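You operate a simulated robot arm through the tools that you are given. There is no shell and no other tool.

Carry out the task below with a simulated robot arm. There is one attempt and no reset: what you move stays moved.

JOB
Set the controls near the top of the grey hood. At the end: the out flow knob is turned to high; the stop lock lever is set to free; the black pressure knob is turned to high; the red stroke knob is turned to 50 mm; whatever was shut is shut again. Leave all else as you found it, and nothing knocked over. The stop lock lever goes anticlockwise seen from above, to its stop.

The check looks at the end state, three seconds after you hand in, the way a careful person would. Anything else that was tipped, shoved, dropped, spilled or broken makes it a failure.

ROBOT AND FRAMES
A 6-joint arm with a three-finger gripper, fixed in place. Base frame: the origin is at the foot of the arm, x ahead of it, y to its left, z up. Readings come in m, degrees, newtons and seconds.
Its first joint turns from -166.0 to 166.0 degrees. Payload 4.89 kg.
The TCP is the grasp point between the finger pads, 0.03 m short of the fingertips. In the tool frame z runs along the fingers and y along their closing line. Largest opening 0.164 m; the body of the gripper starts 0.125 m behind the TCP.
Orientation is that of the tool frame in the base frame, as a unit quaternion [w, x, y, z]. With the fingers straight down and closing along the base's y, the tool's x points along the base's -x, its y along +y and its z along -z.

CONTROLS
- The arm moves only by the tool servo_tool. Its argument "motion" is a list of rows, each a list of 7 numbers: the shift along the tool's x, y, z in units of 50 mm (1.0 is 50 mm), then the turn, a rotation vector about the tool's x, y, z in units of 6 degrees (1.0 is 6 degrees), then the gripper command, from -1 (shut) to 1 (fully open), values between in proportion. In form: [[tx, ty, tz, wx, wy, wz, gripper], ...]. A call has 1 to 20 rows; each row shifts and turns the commanded pose from where the row before left it, along the tool's axes as they then stand. A call with a number of a shift or a turn outside -1 to 1 is refused whole. Each row takes 0.2 s and may step no farther than 0.05 m and 8.6 degrees from the row before; otherwise, or with a gripper value out of range, the whole call is refused. A pose out of reach is approached as far as the arm can. The call stops where the force on the tool passes 40 N (or 10 N more than at its start, if that is more) or the arm is blocked; 0.2 s more then pass. Each finger travels about 0.108 m/s and halts on what it meets, pressing with about 44 N; the grip force reading is that of the motor and also rises with nothing between the fingers. The clock runs only during rows and for 0.2 s after the last one: add rows that do not move to give the fingers time. The reply holds the time, the measured pose of the TCP, the force on the tool along the base axes, the opening and the grip force, in the units named above and with some noise, with the torque about the TCP (base axes, N m) and any sound that the robot's microphone picked up.
- Cameras (640 x 400 px; columns grow to the right, rows downward): "scene" is fixed at [0.3999, -0.5, 1.5888]; the picture's right is [0.83, -0.55, 0.00], its down [-0.28, -0.42, -0.86] and it looks along [0.48, 0.72, -0.50] (base axes); focal length 340 px, centre (320, 200). "wrist" rides on the gripper at [0.076, -0.002, -0.152] in the tool frame; the picture's right is [0.02, 1.00, 0.00], its down [-0.88, 0.02, -0.47] and it looks along [-0.47, 0.01, 0.88] (tool axes); focal length 247 px, centre (320, 200). There is no depth. A picture from a camera that has moved, and an enlarged one, comes with that camera's place and axes in the base frame and with its lens.
- camera(camera): a new picture of that camera. No time passes.
- lift_body(by): slides the trunk up (or, below 0, down) by that many m; the arm rides with it, the base frame stays. It gives what a move gives, with no picture.
- inspect(camera, box): a new picture of the part [left, top, right, bottom] of that camera's present view, enlarged. No time passes.
- finish_job(): hands the job in; it is judged then, once.

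Places have to be worked out from the pictures, the camera data and where the tool is seen. Open the gripper and draw the arm clear of the work before you hand the job in, unless the task says otherwise.

The tools are called after ">>>" as name(argument=value, ...) on one line, values as JSON. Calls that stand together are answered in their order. servo_tool: Moves the arm, as the interface text tells. Its arguments: {"type":"object","properties":{"motion":{"type":"array","items":{"type":"array","items":{"type":"number"}}}},"required":["motion"]} The other tools are called the same way: lift_body (by) slides the trunk up or down; camera (camera) takes a picture; inspect (camera, box) takes an enlarged picture of a part of a camera's view; finish_job () hands the job in.

At the start:

```text
time: 0.0
position: [0.4906, -0.0866, 1.3371]
tcp_rot: [0.0, 0.0, 1.0, 0.0]
wrist_force: [0.2, -0.2, -0.5]
ft_torque: [0.0, 0.03, 0.02]
finger_gap: 0.1641
grip_force: 0.1
trunk travel left (down, up): [-0.175, 0.215]
```

scene: 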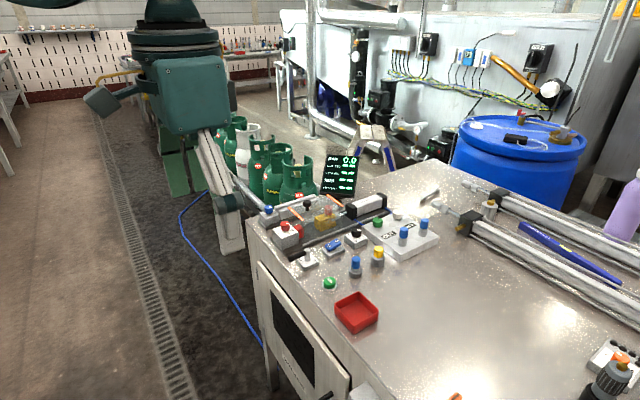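
wrist: 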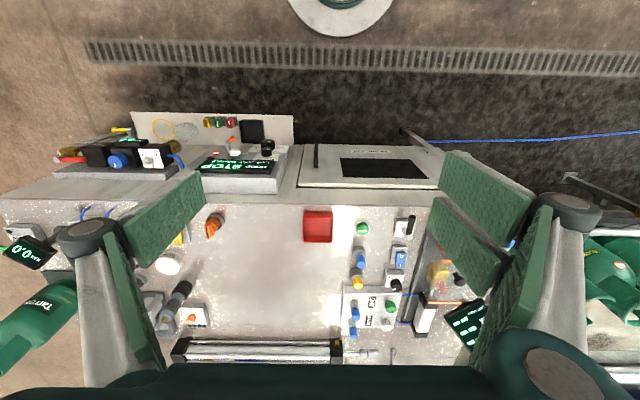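

I start by looking closely at both views to find the hood and the controls.

>>> inspect(camera="scene", box=[240, 160, 460, 300])

>>> inspect(camera="wrist", box=[290, 190, 490, 370])

>>> inspect(camera="wrist", box=[0, 100, 320, 300])

>>> inspect(camera="scene", box=[240, 240, 400, 400])

```text
2.86 times, centred on (350, 230) of scene
camera zoom: at [0.3999, -0.5, 1.5888], right [0.83, -0.55, 0.0], down [-0.28, -0.42, -0.86], along [0.48, 0.72, -0.5], focal length 971 px, centre (234, 114)
```

zoom: 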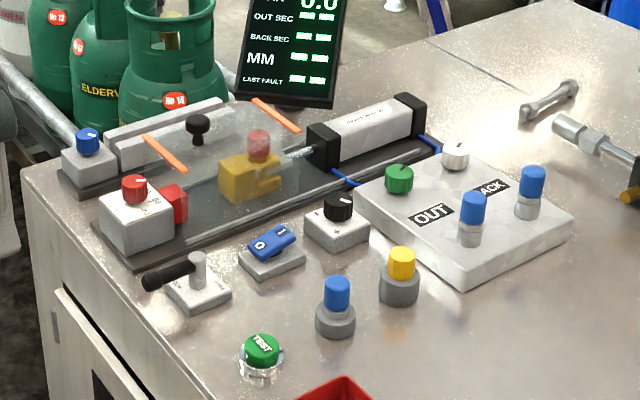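

```text
2.22 times, centred on (390, 280) of wrist
camera zoom: at [0.414, -0.0871, 1.4899], right [-0.02, 1.0, 0.0], down [0.88, 0.02, 0.47], along [0.47, 0.01, -0.88], focal length 549 px, centre (164, 22)
```

zoom: 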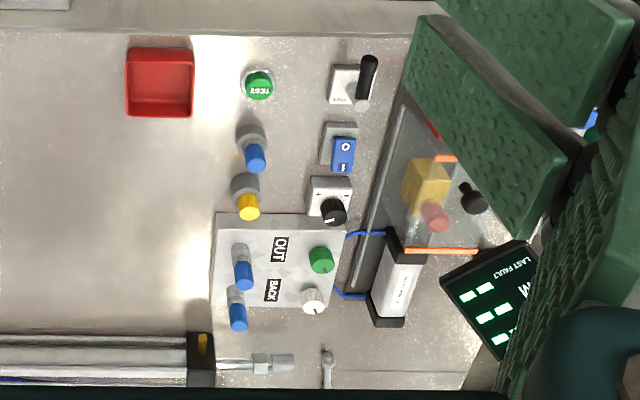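

```text
2.00 times, centred on (160, 200) of wrist
camera zoom: at [0.414, -0.0871, 1.4899], right [-0.02, 1.0, 0.0], down [0.88, 0.02, 0.47], along [0.47, 0.01, -0.88], focal length 494 px, centre (640, 200)
```

zoom: 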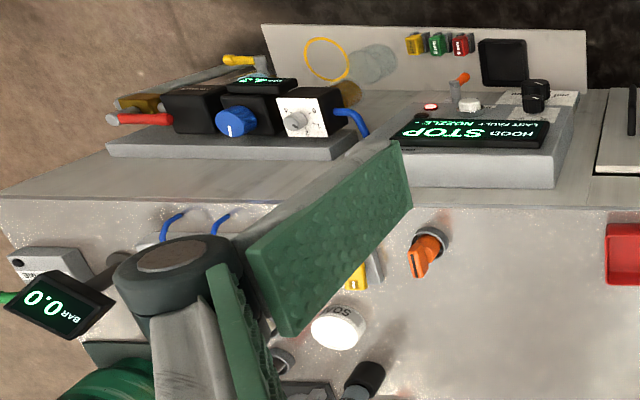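

```text
2.50 times, centred on (320, 320) of scene
camera zoom: at [0.3999, -0.5, 1.5888], right [0.83, -0.55, 0.0], down [-0.28, -0.42, -0.86], along [0.48, 0.72, -0.5], focal length 850 px, centre (320, -100)
```

zoom: 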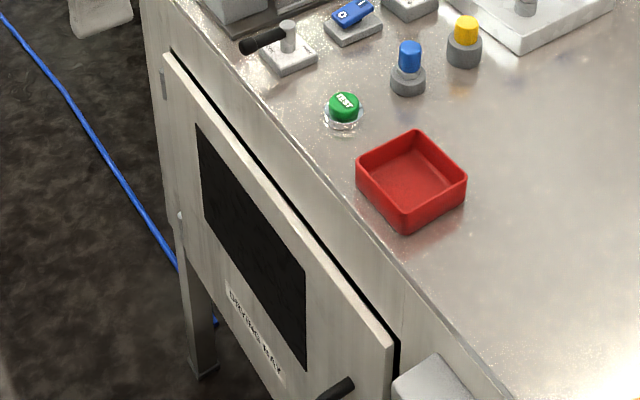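

The controls (lever marked FREE, blue rocker, black +/- knob, OUT/BACK board, and a clear cover with a red knob beneath) lie ahead-left at about x 0.9–1.05, y 0–0.3. I zoom in further before moving.

>>> inspect(camera="scene", box=[250, 180, 350, 280])

>>> inspect(camera="scene", box=[340, 180, 450, 260])

>>> inspect(camera="scene", box=[260, 130, 400, 220])

>>> inspect(camera="wrist", box=[380, 200, 480, 340])

```text
4.00 times, centred on (300, 230) of scene
camera zoom: at [0.3999, -0.5, 1.5888], right [0.83, -0.55, 0.0], down [-0.28, -0.42, -0.86], along [0.48, 0.72, -0.5], focal length 1360 px, centre (400, 80)
```

zoom: 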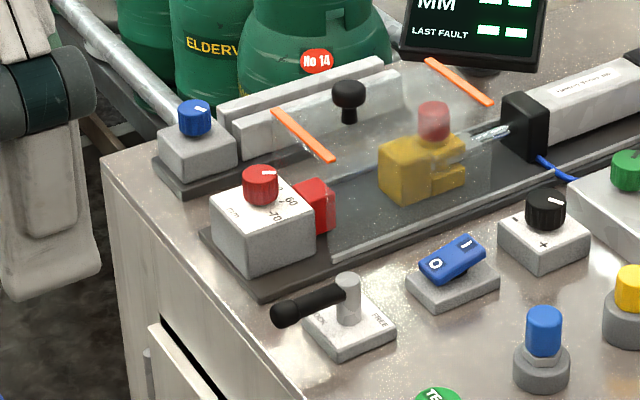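

```text
5.00 times, centred on (395, 220) of scene
camera zoom: at [0.3999, -0.5, 1.5888], right [0.83, -0.55, 0.0], down [-0.28, -0.42, -0.86], along [0.48, 0.72, -0.5], focal length 1699 px, centre (-55, 100)
```

zoom: 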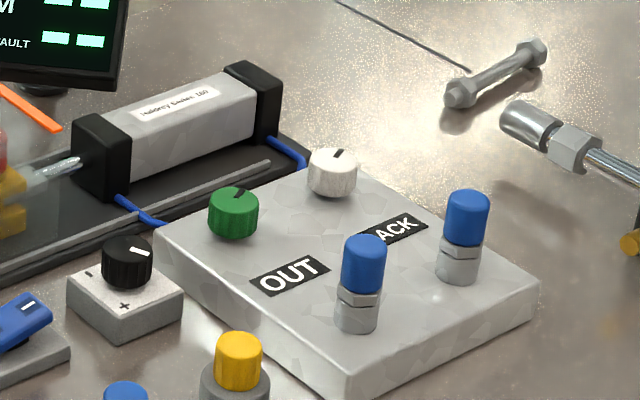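

```text
4.44 times, centred on (330, 175) of scene
camera zoom: at [0.3999, -0.5, 1.5888], right [0.83, -0.55, 0.0], down [-0.28, -0.42, -0.86], along [0.48, 0.72, -0.5], focal length 1511 px, centre (276, 311)
```

zoom: 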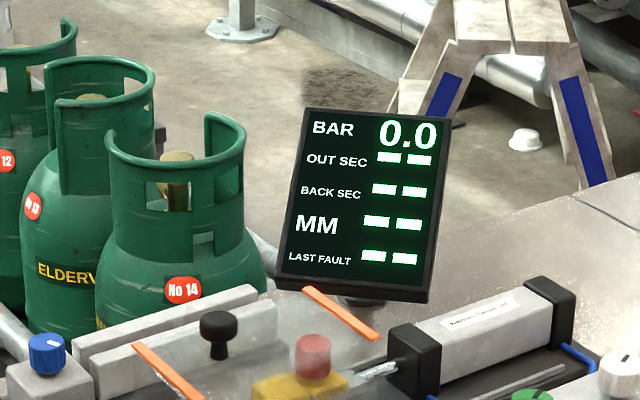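

```text
2.86 times, centred on (430, 270) of wrist
camera zoom: at [0.414, -0.0871, 1.4899], right [-0.02, 1.0, 0.0], down [0.88, 0.02, 0.47], along [0.47, 0.01, -0.88], focal length 706 px, centre (6, 0)
```

zoom: 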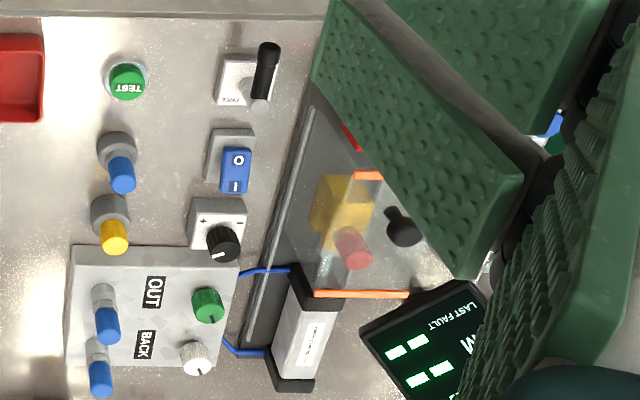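

The red knob on the white box has a scale (…60, 70), so it's the stroke knob; the lever plate shows "FREE" and another word. I carry the open gripper high over to about x 0.75, y 0.15 for a better wrist view.

>>> servo_tool(motion=[[-0.65, 0.6, 0, 0, 0, 0, 1], [-0.65, 0.6, 0, 0, 0, 0, 1], [-0.65, 0.6, 0, 0, 0, 0, 1], [-0.65, 0.6, 0, 0, 0, 0, 1], [-0.65, 0.6, 0, 0, 0, 0, 1], [-0.65, 0.6, 0, 0, 0, 0, 1], [-0.65, 0.6, 0, 0, 0, 0, 1], [-0.65, 0.6, 0, 0, 0, 0, 1]])

>>> camera(camera="wrist")

>>> camera(camera="scene")

```text
time: 1.8
position: [0.7486, 0.1534, 1.3363]
tcp_rot: [0.0, 0.001, 1.0, -0.001]
wrist_force: [-0.9, -1.2, 0.9]
ft_torque: [0.18, -0.18, -0.01]
finger_gap: 0.1642
grip_force: 0.1
trunk travel left (down, up): [-0.175, 0.215]
```

```text
taken
camera wrist: at [0.6715, 0.153, 1.4891], right [-0.02, 1.0, 0.0], down [0.88, 0.02, 0.47], along [0.47, 0.01, -0.88], focal length 247 px, centre (320, 200)
```

wrist: 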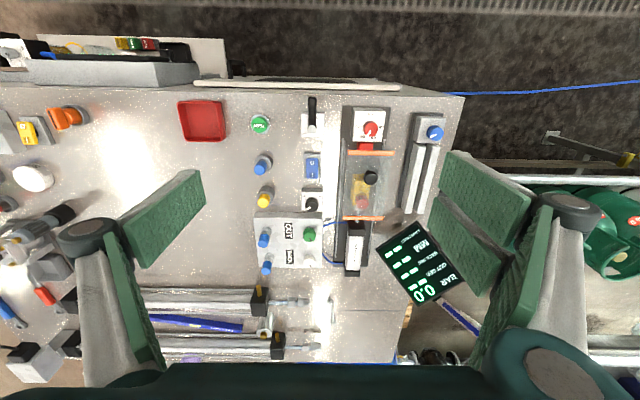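

```text
taken
```

scene: 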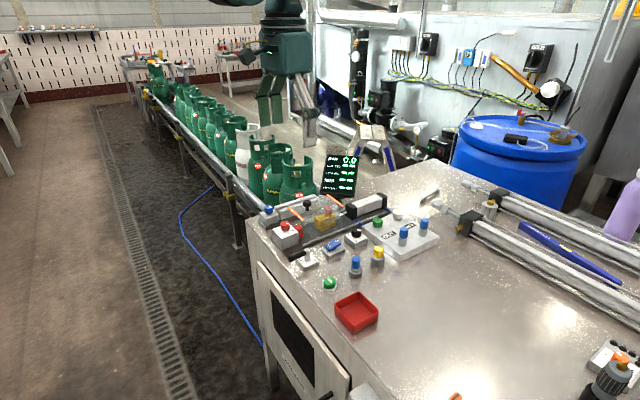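

Good view from above now. I zoom in on each control.

>>> inspect(camera="wrist", box=[330, 80, 460, 160])

>>> inspect(camera="wrist", box=[240, 80, 340, 160])

>>> inspect(camera="wrist", box=[240, 180, 340, 280])

>>> inspect(camera="wrist", box=[330, 140, 460, 290])

>>> inspect(camera="wrist", box=[0, 20, 240, 170])

```text
4.92 times, centred on (395, 120) of wrist
camera zoom: at [0.6715, 0.153, 1.4891], right [-0.02, 1.0, 0.0], down [0.88, 0.02, 0.47], along [0.47, 0.01, -0.88], focal length 1216 px, centre (-49, 594)
```

zoom: 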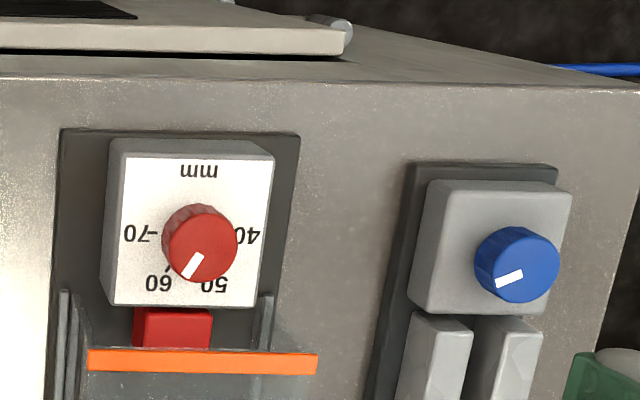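

```text
5.00 times, centred on (290, 120) of wrist
camera zoom: at [0.6715, 0.153, 1.4891], right [-0.02, 1.0, 0.0], down [0.88, 0.02, 0.47], along [0.47, 0.01, -0.88], focal length 1235 px, centre (470, 600)
```

zoom: 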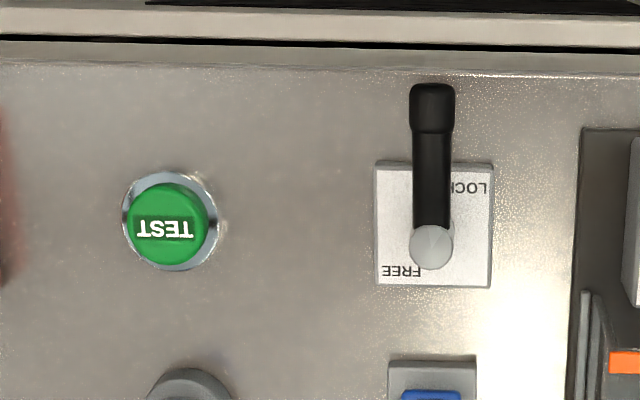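

```text
4.00 times, centred on (290, 230) of wrist
camera zoom: at [0.6715, 0.153, 1.4891], right [-0.02, 1.0, 0.0], down [0.88, 0.02, 0.47], along [0.47, 0.01, -0.88], focal length 988 px, centre (440, 80)
```

zoom: 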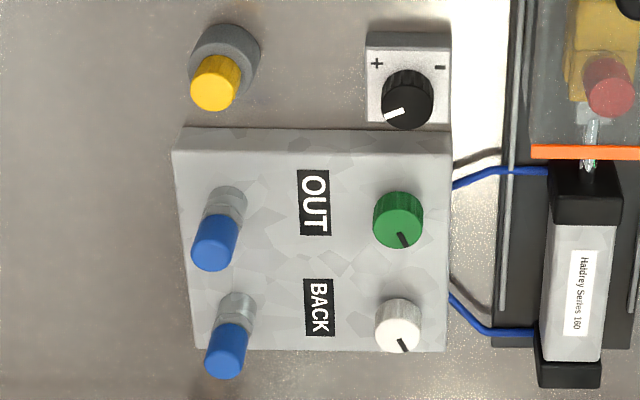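

```text
2.67 times, centred on (395, 215) of wrist
camera zoom: at [0.6715, 0.153, 1.4891], right [-0.02, 1.0, 0.0], down [0.88, 0.02, 0.47], along [0.47, 0.01, -0.88], focal length 659 px, centre (120, 160)
```

zoom: 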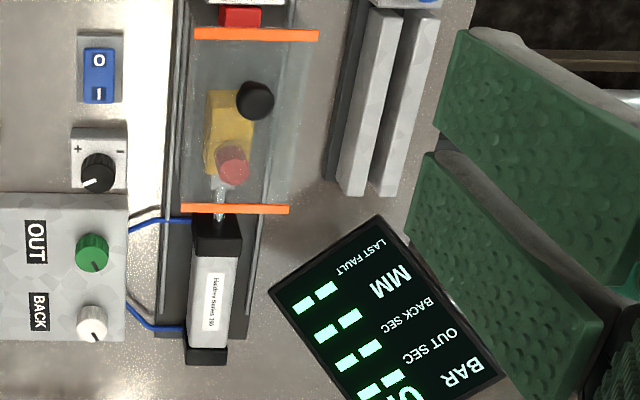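

```text
2.67 times, centred on (120, 95) of wrist
camera zoom: at [0.6715, 0.153, 1.4891], right [-0.02, 1.0, 0.0], down [0.88, 0.02, 0.47], along [0.47, 0.01, -0.88], focal length 659 px, centre (853, 480)
```

zoom: 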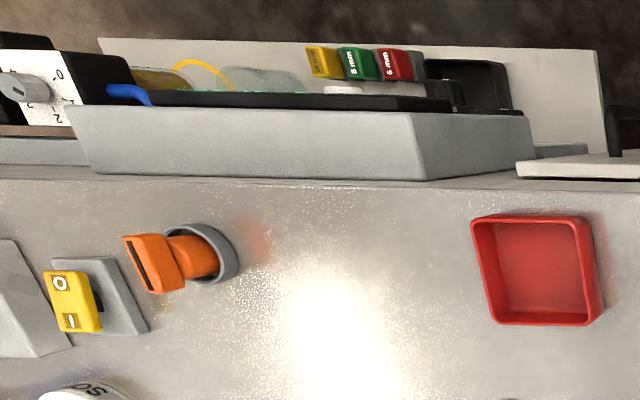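

The stroke knob points to 60 now (50 is ~60° anticlockwise), the lever lies along -x and must swing toward -y, and the pressure knob's "+" is clockwise. I go closer over the OUT/BACK board to see which way is "high" there.

>>> servo_tool(motion=[[-0.6, -0.12, 0.32, 0, 0, 0, 1], [-0.6, -0.12, 0.32, 0, 0, 0, 1], [-0.6, -0.12, 0.32, 0, 0, 0, 1], [-0.6, -0.12, 0.32, 0, 0, 0, 1], [-0.6, -0.12, 0.32, 0, 0, 0, 1]])

>>> camera(camera="wrist")

>>> inspect(camera="wrist", box=[240, 120, 360, 240])

```text
time: 3.0
position: [0.8986, 0.1234, 1.2586]
tcp_rot: [0.001, 0.0, 1.0, 0.0]
wrist_force: [-2.6, -0.4, 1.1]
ft_torque: [-0.01, -0.28, 0.02]
finger_gap: 0.1638
grip_force: 0.1
trunk travel left (down, up): [-0.175, 0.215]
```

```text
taken
camera wrist: at [0.8214, 0.1223, 1.4106], right [-0.02, 1.0, 0.0], down [0.88, 0.02, 0.47], along [0.47, 0.01, -0.88], focal length 247 px, centre (320, 200)
```

wrist: 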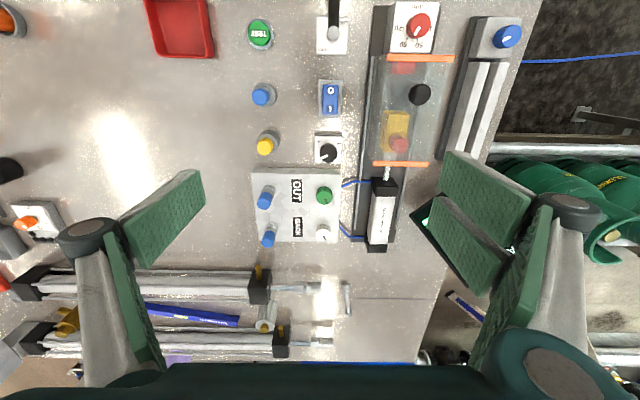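

```text
3.33 times, centred on (300, 180) of wrist
camera zoom: at [0.8214, 0.1223, 1.4106], right [-0.02, 1.0, 0.0], down [0.88, 0.02, 0.47], along [0.47, 0.01, -0.88], focal length 823 px, centre (387, 267)
```

zoom: 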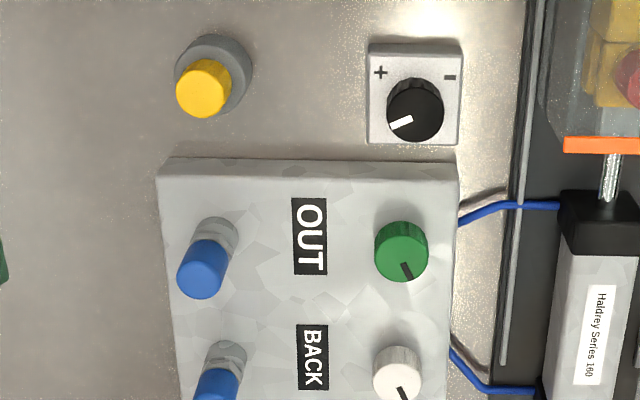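

I zoom more on the green and white knobs, the pressure knob and the blue-capped parts, looking for any high/low marks.

>>> inspect(camera="wrist", box=[300, 165, 360, 205])

>>> inspect(camera="wrist", box=[300, 205, 360, 245])

>>> inspect(camera="wrist", box=[300, 125, 360, 165])

>>> inspect(camera="wrist", box=[235, 170, 310, 250])

>>> inspect(camera="scene", box=[365, 205, 415, 240])

>>> inspect(camera="wrist", box=[380, 40, 440, 190])

```text
10.00 times, centred on (330, 185) of wrist
camera zoom: at [0.8214, 0.1223, 1.4106], right [-0.02, 1.0, 0.0], down [0.88, 0.02, 0.47], along [0.47, 0.01, -0.88], focal length 2470 px, centre (220, 350)
```

zoom: 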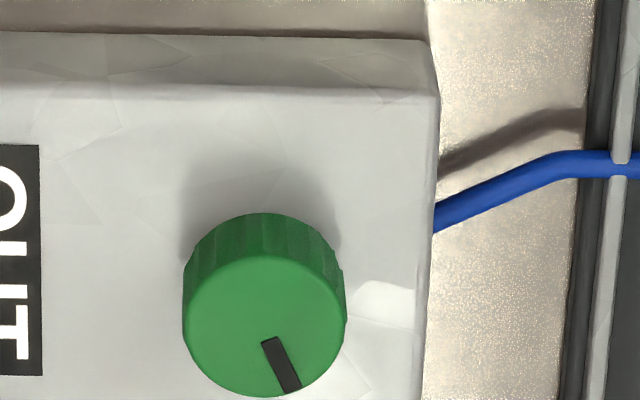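

```text
10.00 times, centred on (330, 225) of wrist
camera zoom: at [0.8214, 0.1223, 1.4106], right [-0.02, 1.0, 0.0], down [0.88, 0.02, 0.47], along [0.47, 0.01, -0.88], focal length 2470 px, centre (220, -50)
```

zoom: 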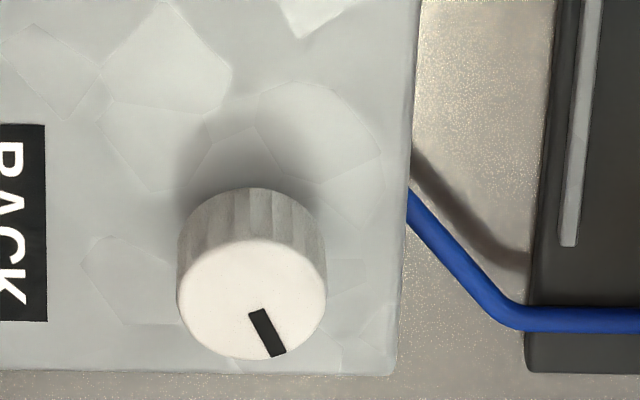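

```text
10.00 times, centred on (330, 145) of wrist
camera zoom: at [0.8214, 0.1223, 1.4106], right [-0.02, 1.0, 0.0], down [0.88, 0.02, 0.47], along [0.47, 0.01, -0.88], focal length 2470 px, centre (220, 750)
```

zoom: 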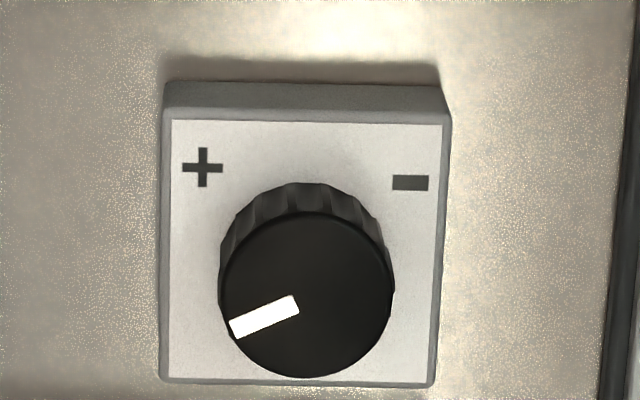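

```text
5.00 times, centred on (272, 210) of wrist
camera zoom: at [0.8214, 0.1223, 1.4106], right [-0.02, 1.0, 0.0], down [0.88, 0.02, 0.47], along [0.47, 0.01, -0.88], focal length 1235 px, centre (558, 150)
```

zoom: 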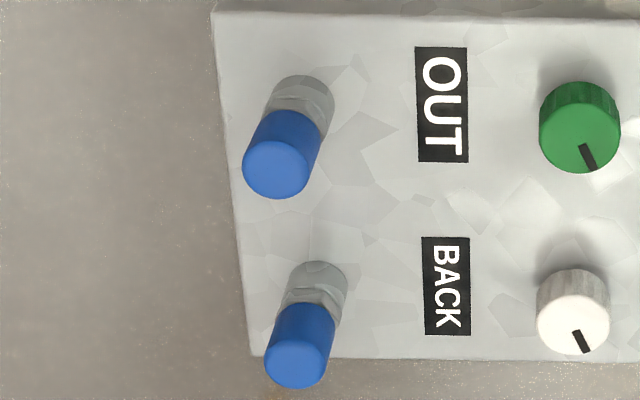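

```text
11.43 times, centred on (390, 222) of scene
camera zoom: at [0.3999, -0.5, 1.5888], right [0.83, -0.55, 0.0], down [-0.28, -0.42, -0.86], along [0.48, 0.72, -0.5], focal length 3884 px, centre (-480, -57)
```

zoom: 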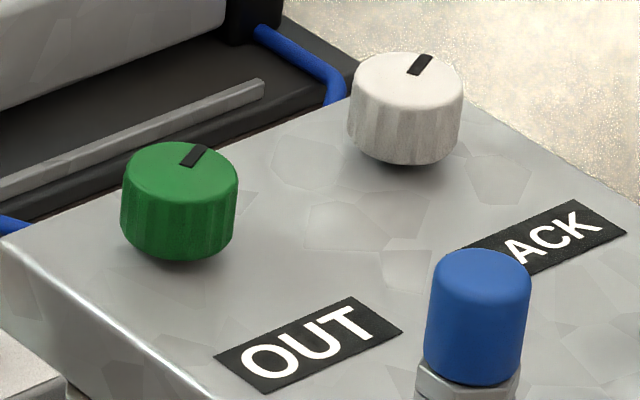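

```text
2.67 times, centred on (410, 115) of wrist
camera zoom: at [0.8214, 0.1223, 1.4106], right [-0.02, 1.0, 0.0], down [0.88, 0.02, 0.47], along [0.47, 0.01, -0.88], focal length 659 px, centre (80, 427)
```

zoom: 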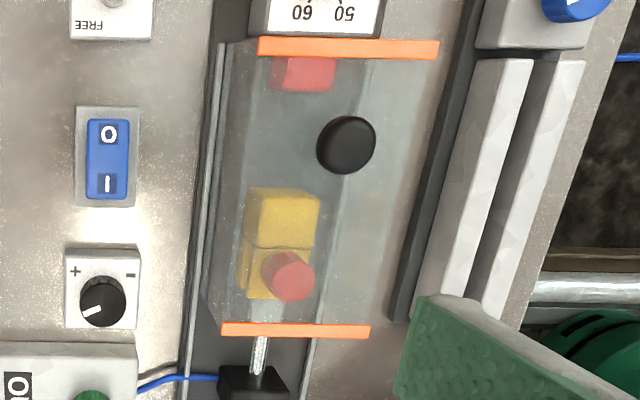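

The green knob has no visible scale, so I look at the blue-capped parts on the board from both cameras to decide which one is the out-flow control.

>>> inspect(camera="scene", box=[390, 210, 440, 250])

>>> inspect(camera="scene", box=[345, 235, 395, 275])

>>> inspect(camera="scene", box=[255, 195, 335, 260])

>>> inspect(camera="scene", box=[440, 150, 640, 300])

>>> inspect(camera="scene", box=[540, 300, 640, 400])

```text
10.00 times, centred on (415, 230) of scene
camera zoom: at [0.3999, -0.5, 1.5888], right [0.83, -0.55, 0.0], down [-0.28, -0.42, -0.86], along [0.48, 0.72, -0.5], focal length 3399 px, centre (-630, -100)
```

zoom: 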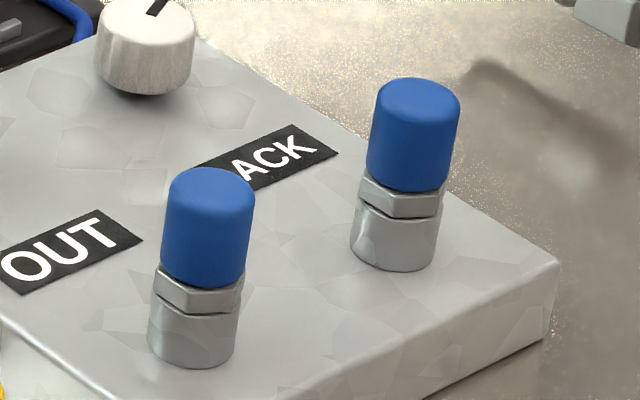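

```text
10.00 times, centred on (370, 255) of scene
camera zoom: at [0.3999, -0.5, 1.5888], right [0.83, -0.55, 0.0], down [-0.28, -0.42, -0.86], along [0.48, 0.72, -0.5], focal length 3399 px, centre (-180, -350)
```

zoom: 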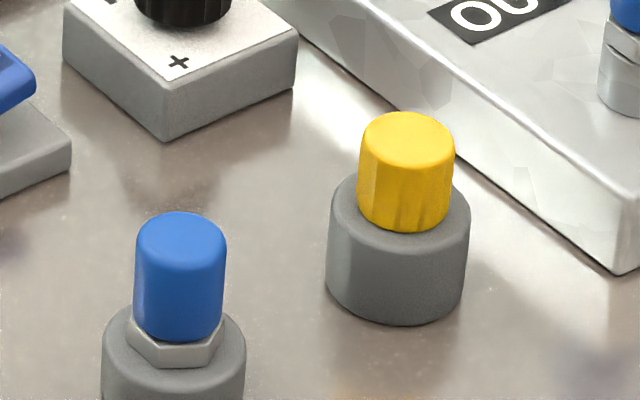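

```text
6.15 times, centred on (295, 228) of scene
camera zoom: at [0.3999, -0.5, 1.5888], right [0.83, -0.55, 0.0], down [-0.28, -0.42, -0.86], along [0.48, 0.72, -0.5], focal length 2092 px, centre (474, 31)
```

zoom: 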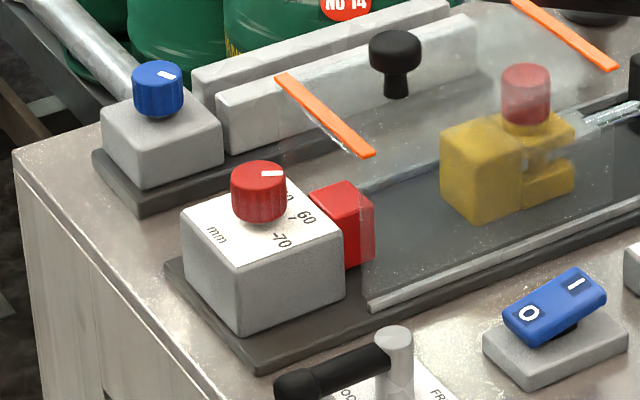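

```text
2.67 times, centred on (540, 225) of scene
camera zoom: at [0.3999, -0.5, 1.5888], right [0.83, -0.55, 0.0], down [-0.28, -0.42, -0.86], along [0.48, 0.72, -0.5], focal length 906 px, centre (-267, 133)
```

zoom: 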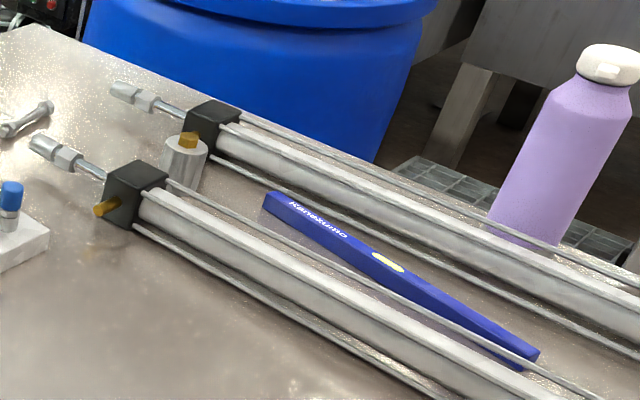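

```text
4.00 times, centred on (590, 350) of scene
camera zoom: at [0.3999, -0.5, 1.5888], right [0.83, -0.55, 0.0], down [-0.28, -0.42, -0.86], along [0.48, 0.72, -0.5], focal length 1360 px, centre (-760, -400)
```

zoom: 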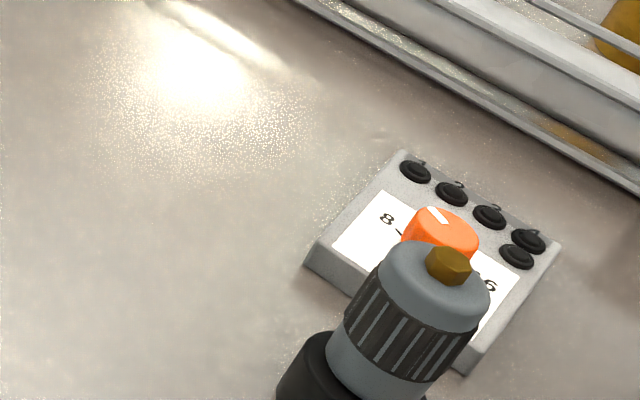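

No scale marks show near the green knob from here. I move forward at this height to test the reach and get a steeper view of the board.

>>> servo_tool(motion=[[-0.7, 0, 0, 0, 0, 0, 1], [-0.7, 0, 0, 0, 0, 0, 1], [-0.7, 0, 0, 0, 0, 0, 1], [-0.7, 0, 0, 0, 0, 0, 1]])

>>> camera(camera="wrist")

>>> inspect(camera="wrist", box=[250, 80, 350, 180])

>>> camera(camera="scene")

```text
time: 4.0
position: [1.0389, 0.1219, 1.2582]
tcp_rot: [0.0, -0.001, 1.0, 0.0]
wrist_force: [-0.1, -0.7, 0.7]
ft_torque: [0.0, -0.19, 0.03]
finger_gap: 0.1639
grip_force: 0.0
trunk travel left (down, up): [-0.175, 0.215]
```

```text
taken
camera wrist: at [0.9623, 0.1207, 1.4111], right [-0.02, 1.0, 0.0], down [0.88, 0.02, 0.47], along [0.47, 0.01, -0.88], focal length 247 px, centre (320, 200)
```

wrist: 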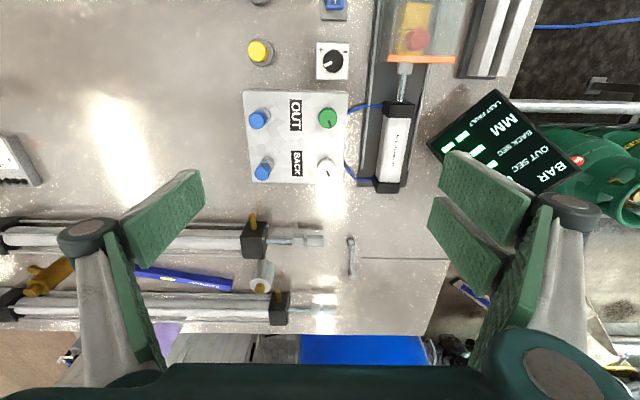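

```text
4.00 times, centred on (300, 130) of wrist
camera zoom: at [0.9623, 0.1207, 1.4111], right [-0.02, 1.0, 0.0], down [0.88, 0.02, 0.47], along [0.47, 0.01, -0.88], focal length 988 px, centre (400, 480)
```

zoom: 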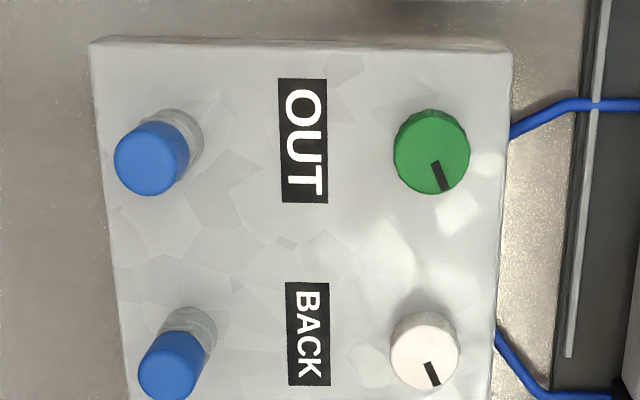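

```text
taken
```

scene: 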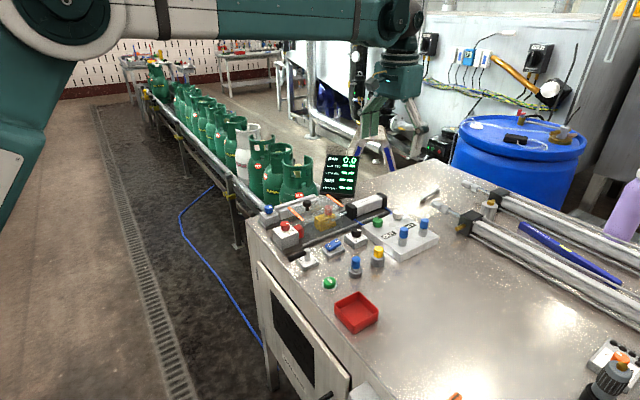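

Reach is fine here. I zoom hard on the green and white knobs from this steeper angle.

>>> inspect(camera="wrist", box=[305, 95, 355, 140])

>>> inspect(camera="wrist", box=[305, 145, 355, 190])

>>> inspect(camera="wrist", box=[425, 85, 600, 200])

>>> inspect(camera="wrist", box=[240, 90, 290, 190])

```text
8.89 times, centred on (330, 118) of wrist
camera zoom: at [0.9623, 0.1207, 1.4111], right [-0.02, 1.0, 0.0], down [0.88, 0.02, 0.47], along [0.47, 0.01, -0.88], focal length 2195 px, centre (231, 933)
```

zoom: 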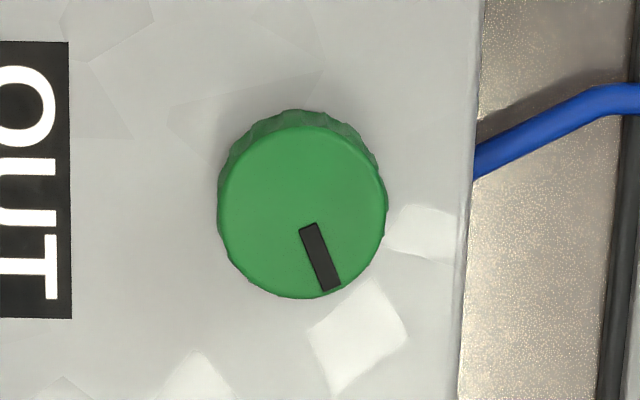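

```text
8.89 times, centred on (330, 168) of wrist
camera zoom: at [0.9623, 0.1207, 1.4111], right [-0.02, 1.0, 0.0], down [0.88, 0.02, 0.47], along [0.47, 0.01, -0.88], focal length 2195 px, centre (231, 489)
```

zoom: 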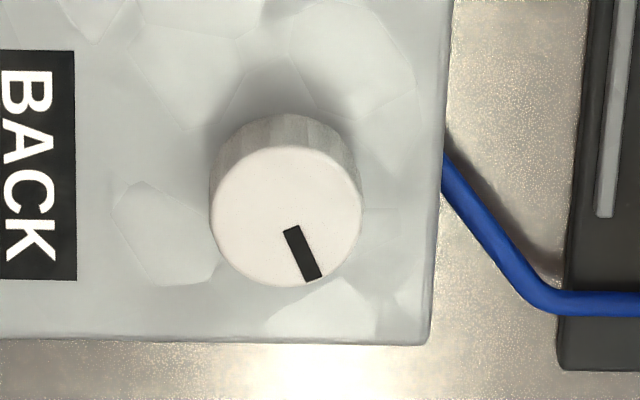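

```text
3.48 times, centred on (512, 142) of wrist
camera zoom: at [0.9623, 0.1207, 1.4111], right [-0.02, 1.0, 0.0], down [0.88, 0.02, 0.47], along [0.47, 0.01, -0.88], focal length 859 px, centre (-350, 400)
```

zoom: 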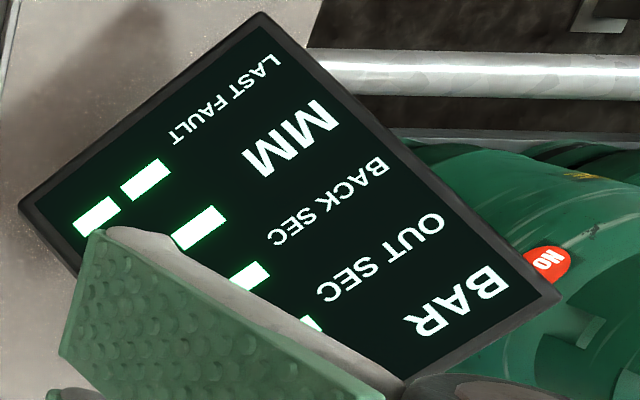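

```text
4.00 times, centred on (265, 140) of wrist
camera zoom: at [0.9623, 0.1207, 1.4111], right [-0.02, 1.0, 0.0], down [0.88, 0.02, 0.47], along [0.47, 0.01, -0.88], focal length 988 px, centre (540, 440)
```

zoom: 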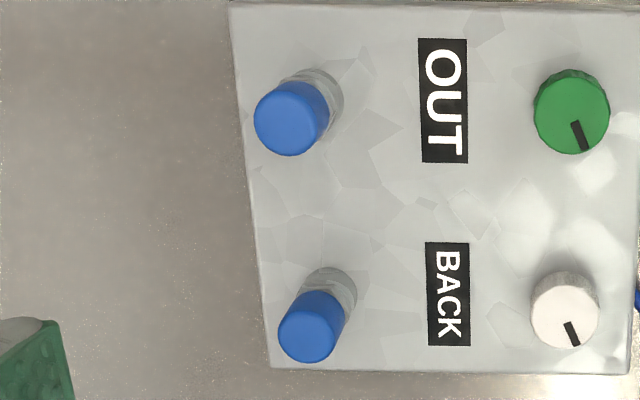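

The arm reaches here, so all knobs should be reachable (with the trunk lowered for the far ones). I take one more zoom of the pressure knob and board edge from here for triangulation.

>>> inspect(camera="wrist", box=[300, 35, 360, 85])

>>> inspect(camera="scene", box=[330, 220, 380, 255])

>>> inspect(camera="scene", box=[265, 215, 325, 275])

```text
8.00 times, centred on (330, 60) of wrist
camera zoom: at [0.9623, 0.1207, 1.4111], right [-0.02, 1.0, 0.0], down [0.88, 0.02, 0.47], along [0.47, 0.01, -0.88], focal length 1976 px, centre (240, 1320)
```

zoom: 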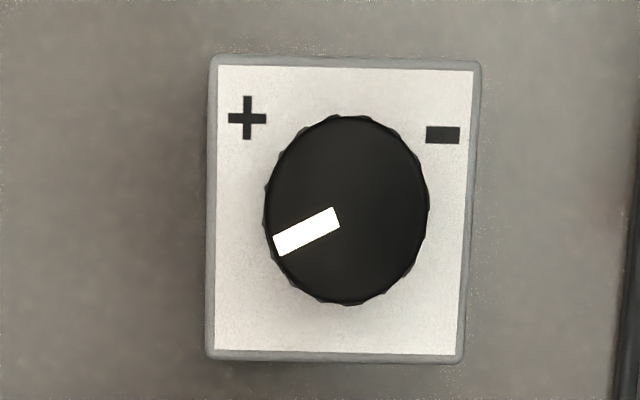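

```text
11.43 times, centred on (355, 238) of scene
camera zoom: at [0.3999, -0.5, 1.5888], right [0.83, -0.55, 0.0], down [-0.28, -0.42, -0.86], along [0.48, 0.72, -0.5], focal length 3884 px, centre (-80, -229)
```

zoom: 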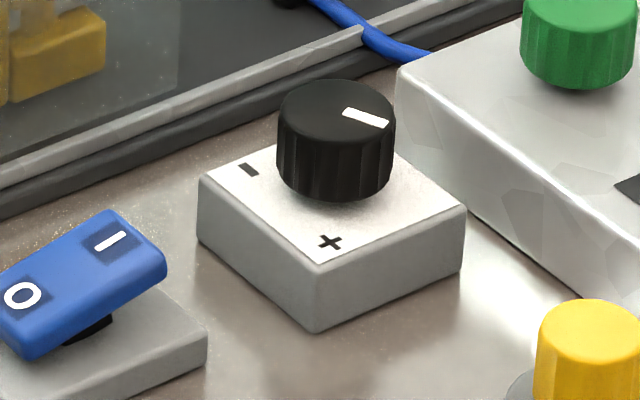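

```text
6.67 times, centred on (295, 245) of scene
camera zoom: at [0.3999, -0.5, 1.5888], right [0.83, -0.55, 0.0], down [-0.28, -0.42, -0.86], along [0.48, 0.72, -0.5], focal length 2266 px, centre (487, -100)
```

zoom: 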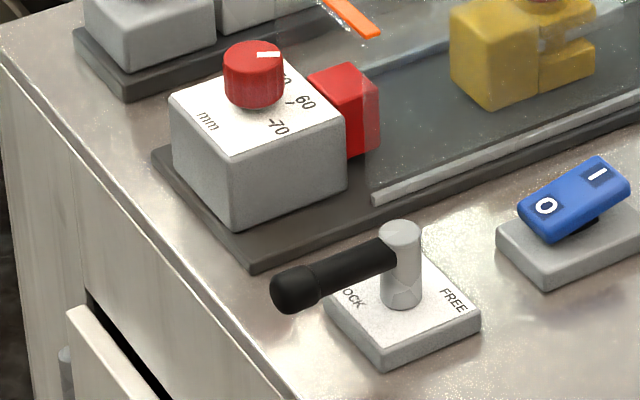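

Triangulated: lever hub ≈(0.779, 0.140, 1.00) with its black grip toward -x at x≈0.725; pressure knob top ≈(0.955, 0.140, 0.996); green knob top ≈(1.035, 0.135, 1.004). First the lever: I close the fingers and hover on the +y side of its handle.

>>> servo_tool(motion=[[0.857, 0.16, 0, 0, 0, 0, -1], [0.857, 0.16, 0, 0, 0, 0, -1], [0.857, 0.16, 0, 0, 0, 0, -1], [0.857, 0.16, 0, 0, 0, 0, -1], [0.857, 0.16, 0, 0, 0, 0, -1], [0.857, 0.16, 0, 0, 0, 0, -1], [0.857, 0.16, 0, 0, 0, 0, -1], [0, 0, 0.85, 0, 0, 0, -1], [0, 0, 0.85, 0, 0, 0, -1], [0, 0, 0.85, 0, 0, 0, -1], [0, 0, 0.85, 0, 0, 0, -1]])

>>> camera(camera="wrist")

>>> camera(camera="scene")

```text
time: 6.4
position: [0.7412, 0.177, 1.0875]
tcp_rot: [0.0, 0.0, 1.0, 0.0]
wrist_force: [0.2, -0.2, -0.4]
ft_torque: [0.02, -0.09, 0.01]
finger_gap: 0.0001
grip_force: 43.9
trunk travel left (down, up): [-0.175, 0.215]
```

```text
taken
camera wrist: at [0.6637, 0.176, 1.2399], right [-0.02, 1.0, 0.0], down [0.88, 0.02, 0.47], along [0.47, 0.01, -0.88], focal length 247 px, centre (320, 200)
```

wrist: 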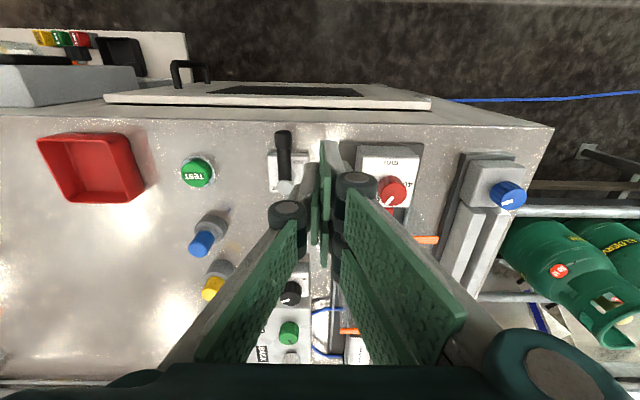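

```text
taken
```

scene: 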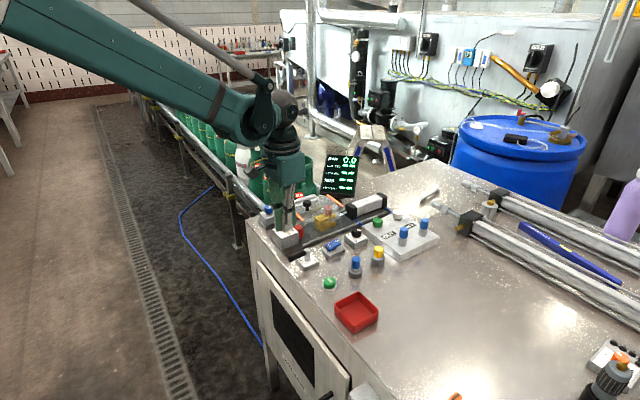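

>>> inspect(camera="wrist", box=[240, 110, 400, 230])

>>> inspect(camera="scene", box=[240, 150, 360, 290])

```text
3.33 times, centred on (320, 170) of wrist
camera zoom: at [0.6637, 0.176, 1.2399], right [-0.02, 1.0, 0.0], down [0.88, 0.02, 0.47], along [0.47, 0.01, -0.88], focal length 823 px, centre (320, 300)
```

zoom: 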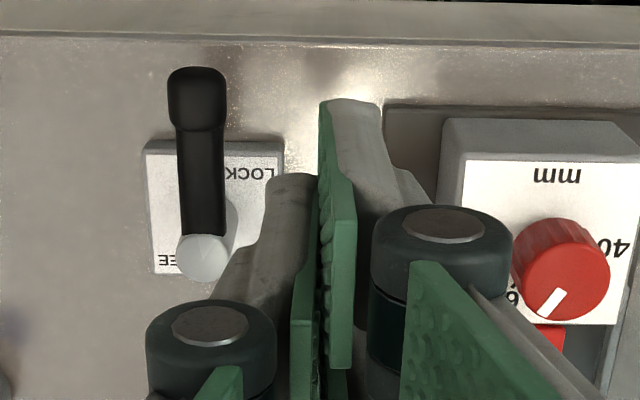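

```text
2.86 times, centred on (300, 220) of scene
camera zoom: at [0.3999, -0.5, 1.5888], right [0.83, -0.55, 0.0], down [-0.28, -0.42, -0.86], along [0.48, 0.72, -0.5], focal length 971 px, centre (377, 143)
```

zoom: 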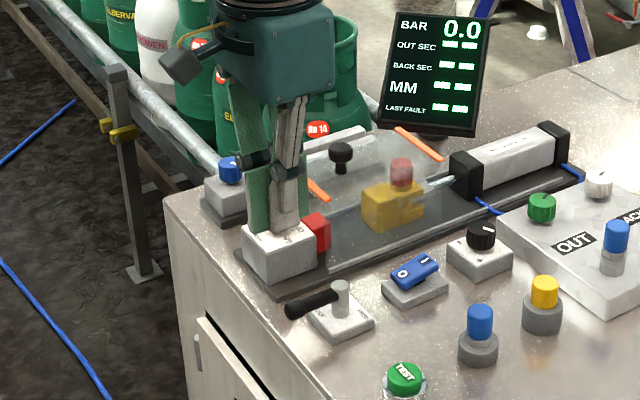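

The closed fingers hover between the lever handle and the stroke box with clear space. I lower to put the tips at z≈0.976, beside the handle.

>>> servo_tool(motion=[[0, 0, 0.55, 0, 0, 0, -1], [0, 0, 0.55, 0, 0, 0, -1], [0, 0, 0.53, 0, 0, 0, -1]])

>>> inspect(camera="wrist", box=[220, 90, 420, 230])

>>> inspect(camera="scene", box=[250, 190, 350, 290])

```text
time: 7.2
position: [0.7405, 0.1815, 1.0042]
tcp_rot: [-0.001, 0.0, 1.0, 0.0]
wrist_force: [0.0, -0.1, 0.3]
ft_torque: [0.01, -0.07, -0.02]
finger_gap: 0.0
grip_force: 44.2
trunk travel left (down, up): [-0.175, 0.215]
```

```text
2.86 times, centred on (320, 160) of wrist
camera zoom: at [0.6637, 0.1791, 1.1568], right [-0.02, 1.0, 0.0], down [0.88, 0.02, 0.47], along [0.47, 0.01, -0.88], focal length 706 px, centre (320, 314)
```

zoom: 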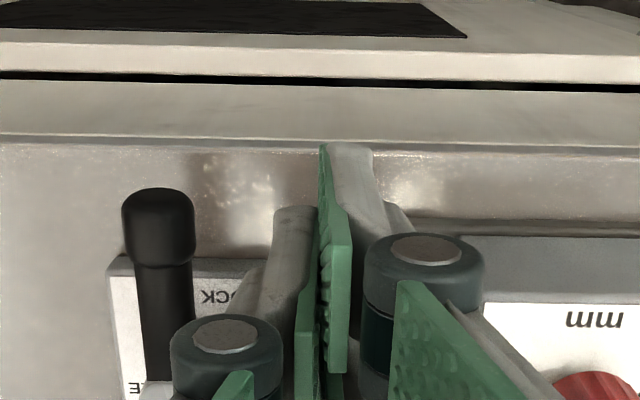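

```text
4.00 times, centred on (300, 240) of scene
camera zoom: at [0.3999, -0.5, 1.5888], right [0.83, -0.55, 0.0], down [-0.28, -0.42, -0.86], along [0.48, 0.72, -0.5], focal length 1360 px, centre (400, 40)
```

zoom: 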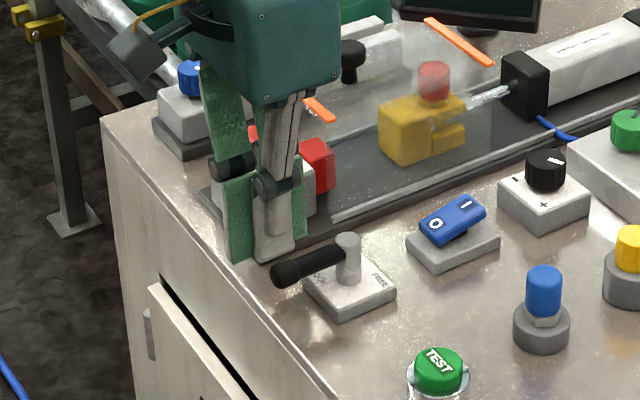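

Tips are now beside the handle. I push gently toward -y along the handle's arc, in small steps, stopping short of the end to check.

>>> servo_tool(motion=[[0, -0.174, 0, 0, 0, 0, -1], [0, -0.174, 0, 0, 0, 0, -1], [0.066, -0.17, 0, 0, 0, 0, -1], [0.066, -0.17, 0, 0, 0, 0, -1], [-0.02, -0.18, 0, 0, 0, 0, -1], [-0.02, -0.18, 0, 0, 0, 0, -1]])

>>> inspect(camera="wrist", box=[220, 90, 420, 230])

>>> inspect(camera="scene", box=[250, 190, 350, 290])

```text
time: 8.6
position: [0.7365, 0.1288, 1.0066]
tcp_rot: [0.0, 0.0, 1.0, 0.0]
wrist_force: [-1.0, 0.1, 0.1]
ft_torque: [-0.07, 0.0, -0.02]
finger_gap: 0.0001
grip_force: 44.0
trunk travel left (down, up): [-0.175, 0.215]
```

```text
2.86 times, centred on (320, 160) of wrist
camera zoom: at [0.659, 0.1266, 1.1584], right [-0.02, 1.0, 0.0], down [0.88, 0.02, 0.47], along [0.47, 0.01, -0.88], focal length 706 px, centre (320, 314)
```

zoom: 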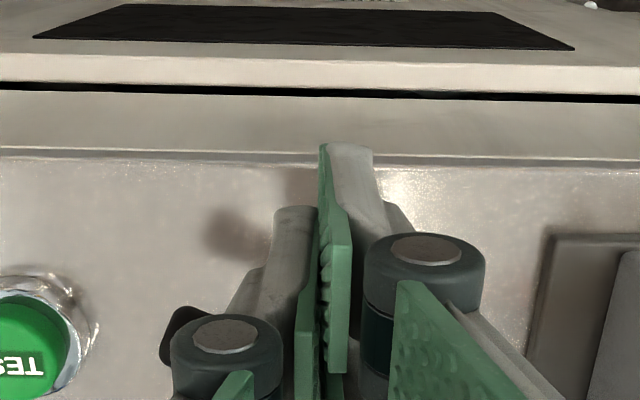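

```text
4.00 times, centred on (300, 240) of scene
camera zoom: at [0.3999, -0.5, 1.5888], right [0.83, -0.55, 0.0], down [-0.28, -0.42, -0.86], along [0.48, 0.72, -0.5], focal length 1360 px, centre (400, 40)
```

zoom: 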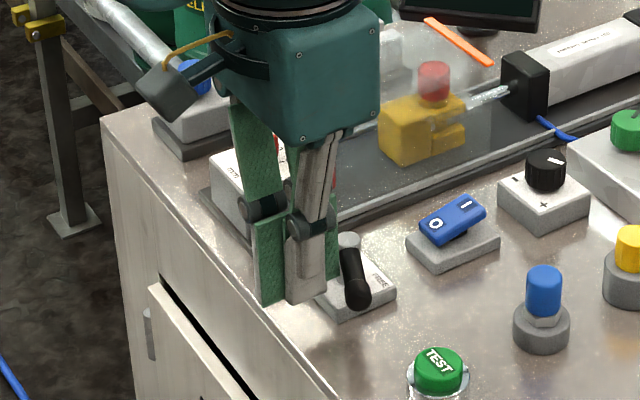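

The lever has swung roughly 60°. I continue along the arc in small steps toward its stop.

>>> servo_tool(motion=[[-0.08, -0.15, 0, 0, 0, 0, -1], [-0.08, -0.15, 0, 0, 0, 0, -1], [-0.1, -0.06, 0, 0, 0, 0, -1]])

>>> inspect(camera="scene", box=[270, 200, 350, 280])

>>> inspect(camera="wrist", box=[220, 90, 420, 290])

```text
time: 9.4
position: [0.7436, 0.113, 1.0061]
tcp_rot: [-0.002, -0.001, 1.0, 0.001]
wrist_force: [-15.4, -0.6, -2.0]
ft_torque: [0.12, 0.3, -0.05]
finger_gap: 0.0001
grip_force: 44.0
trunk travel left (down, up): [-0.175, 0.215]
stopped in row 3: the force on the tool passed its limit at 48 N (the readings are from after the stop); the commanded pose is now the measured one
```

```text
5.00 times, centred on (310, 240) of scene
camera zoom: at [0.3999, -0.5, 1.5888], right [0.83, -0.55, 0.0], down [-0.28, -0.42, -0.86], along [0.48, 0.72, -0.5], focal length 1699 px, centre (370, 0)
```

zoom: 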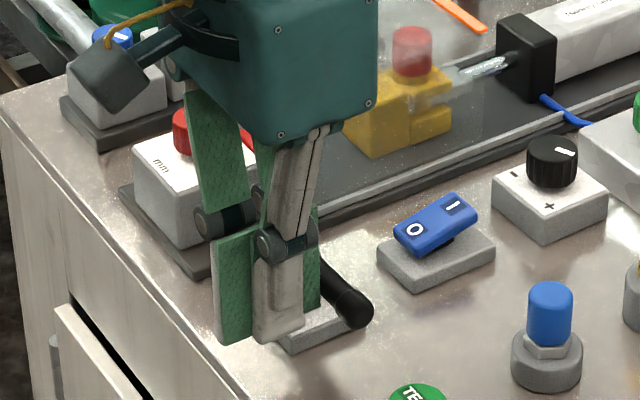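

```text
2.00 times, centred on (320, 190) of wrist
camera zoom: at [0.6668, 0.1104, 1.1585], right [-0.02, 1.0, 0.0], down [0.88, 0.02, 0.47], along [0.47, 0.01, -0.88], focal length 494 px, centre (320, 220)
```

zoom: 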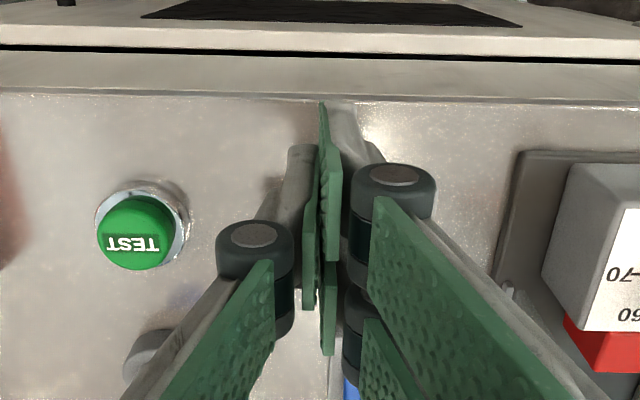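

A firm stop was met pushing +x (48 N), suggesting the lever reached its stop. I back off and rise to look.

>>> servo_tool(motion=[[0.16, 0.2, 0, 0, 0, 0, -1], [0, 0, -0.6, 0, 0, 0, -1], [0, 0, -0.9, 0, 0, 0, -1], [0, 0, -0.9, 0, 0, 0, -1], [0, 0.6, -0.7, 0, 0, 0, -1]])

>>> camera(camera="wrist")

>>> inspect(camera="scene", box=[270, 200, 350, 280])

```text
time: 10.6
position: [0.7387, 0.1505, 1.161]
tcp_rot: [-0.002, -0.001, 1.0, 0.002]
wrist_force: [0.1, -0.5, 0.6]
ft_torque: [0.16, 0.03, 0.0]
finger_gap: 0.0
grip_force: 43.3
trunk travel left (down, up): [-0.175, 0.215]
```

```text
taken
camera wrist: at [0.6621, 0.1494, 1.3138], right [-0.02, 1.0, 0.0], down [0.88, 0.02, 0.47], along [0.47, 0.01, -0.88], focal length 247 px, centre (320, 200)
```

wrist: 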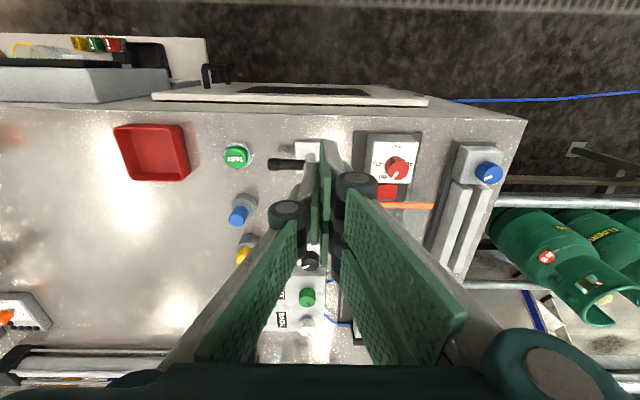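

```text
5.00 times, centred on (310, 240) of scene
camera zoom: at [0.3999, -0.5, 1.5888], right [0.83, -0.55, 0.0], down [-0.28, -0.42, -0.86], along [0.48, 0.72, -0.5], focal length 1699 px, centre (370, 0)
```

zoom: 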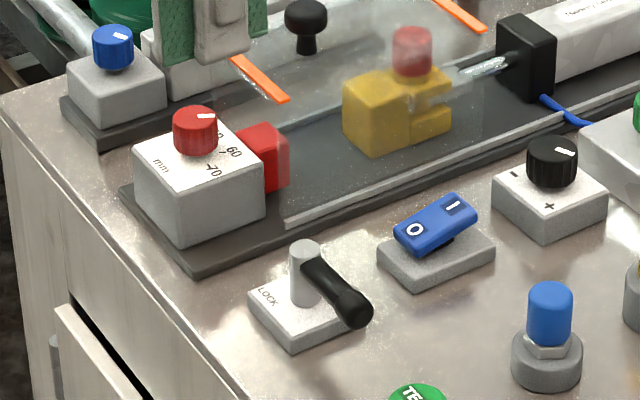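

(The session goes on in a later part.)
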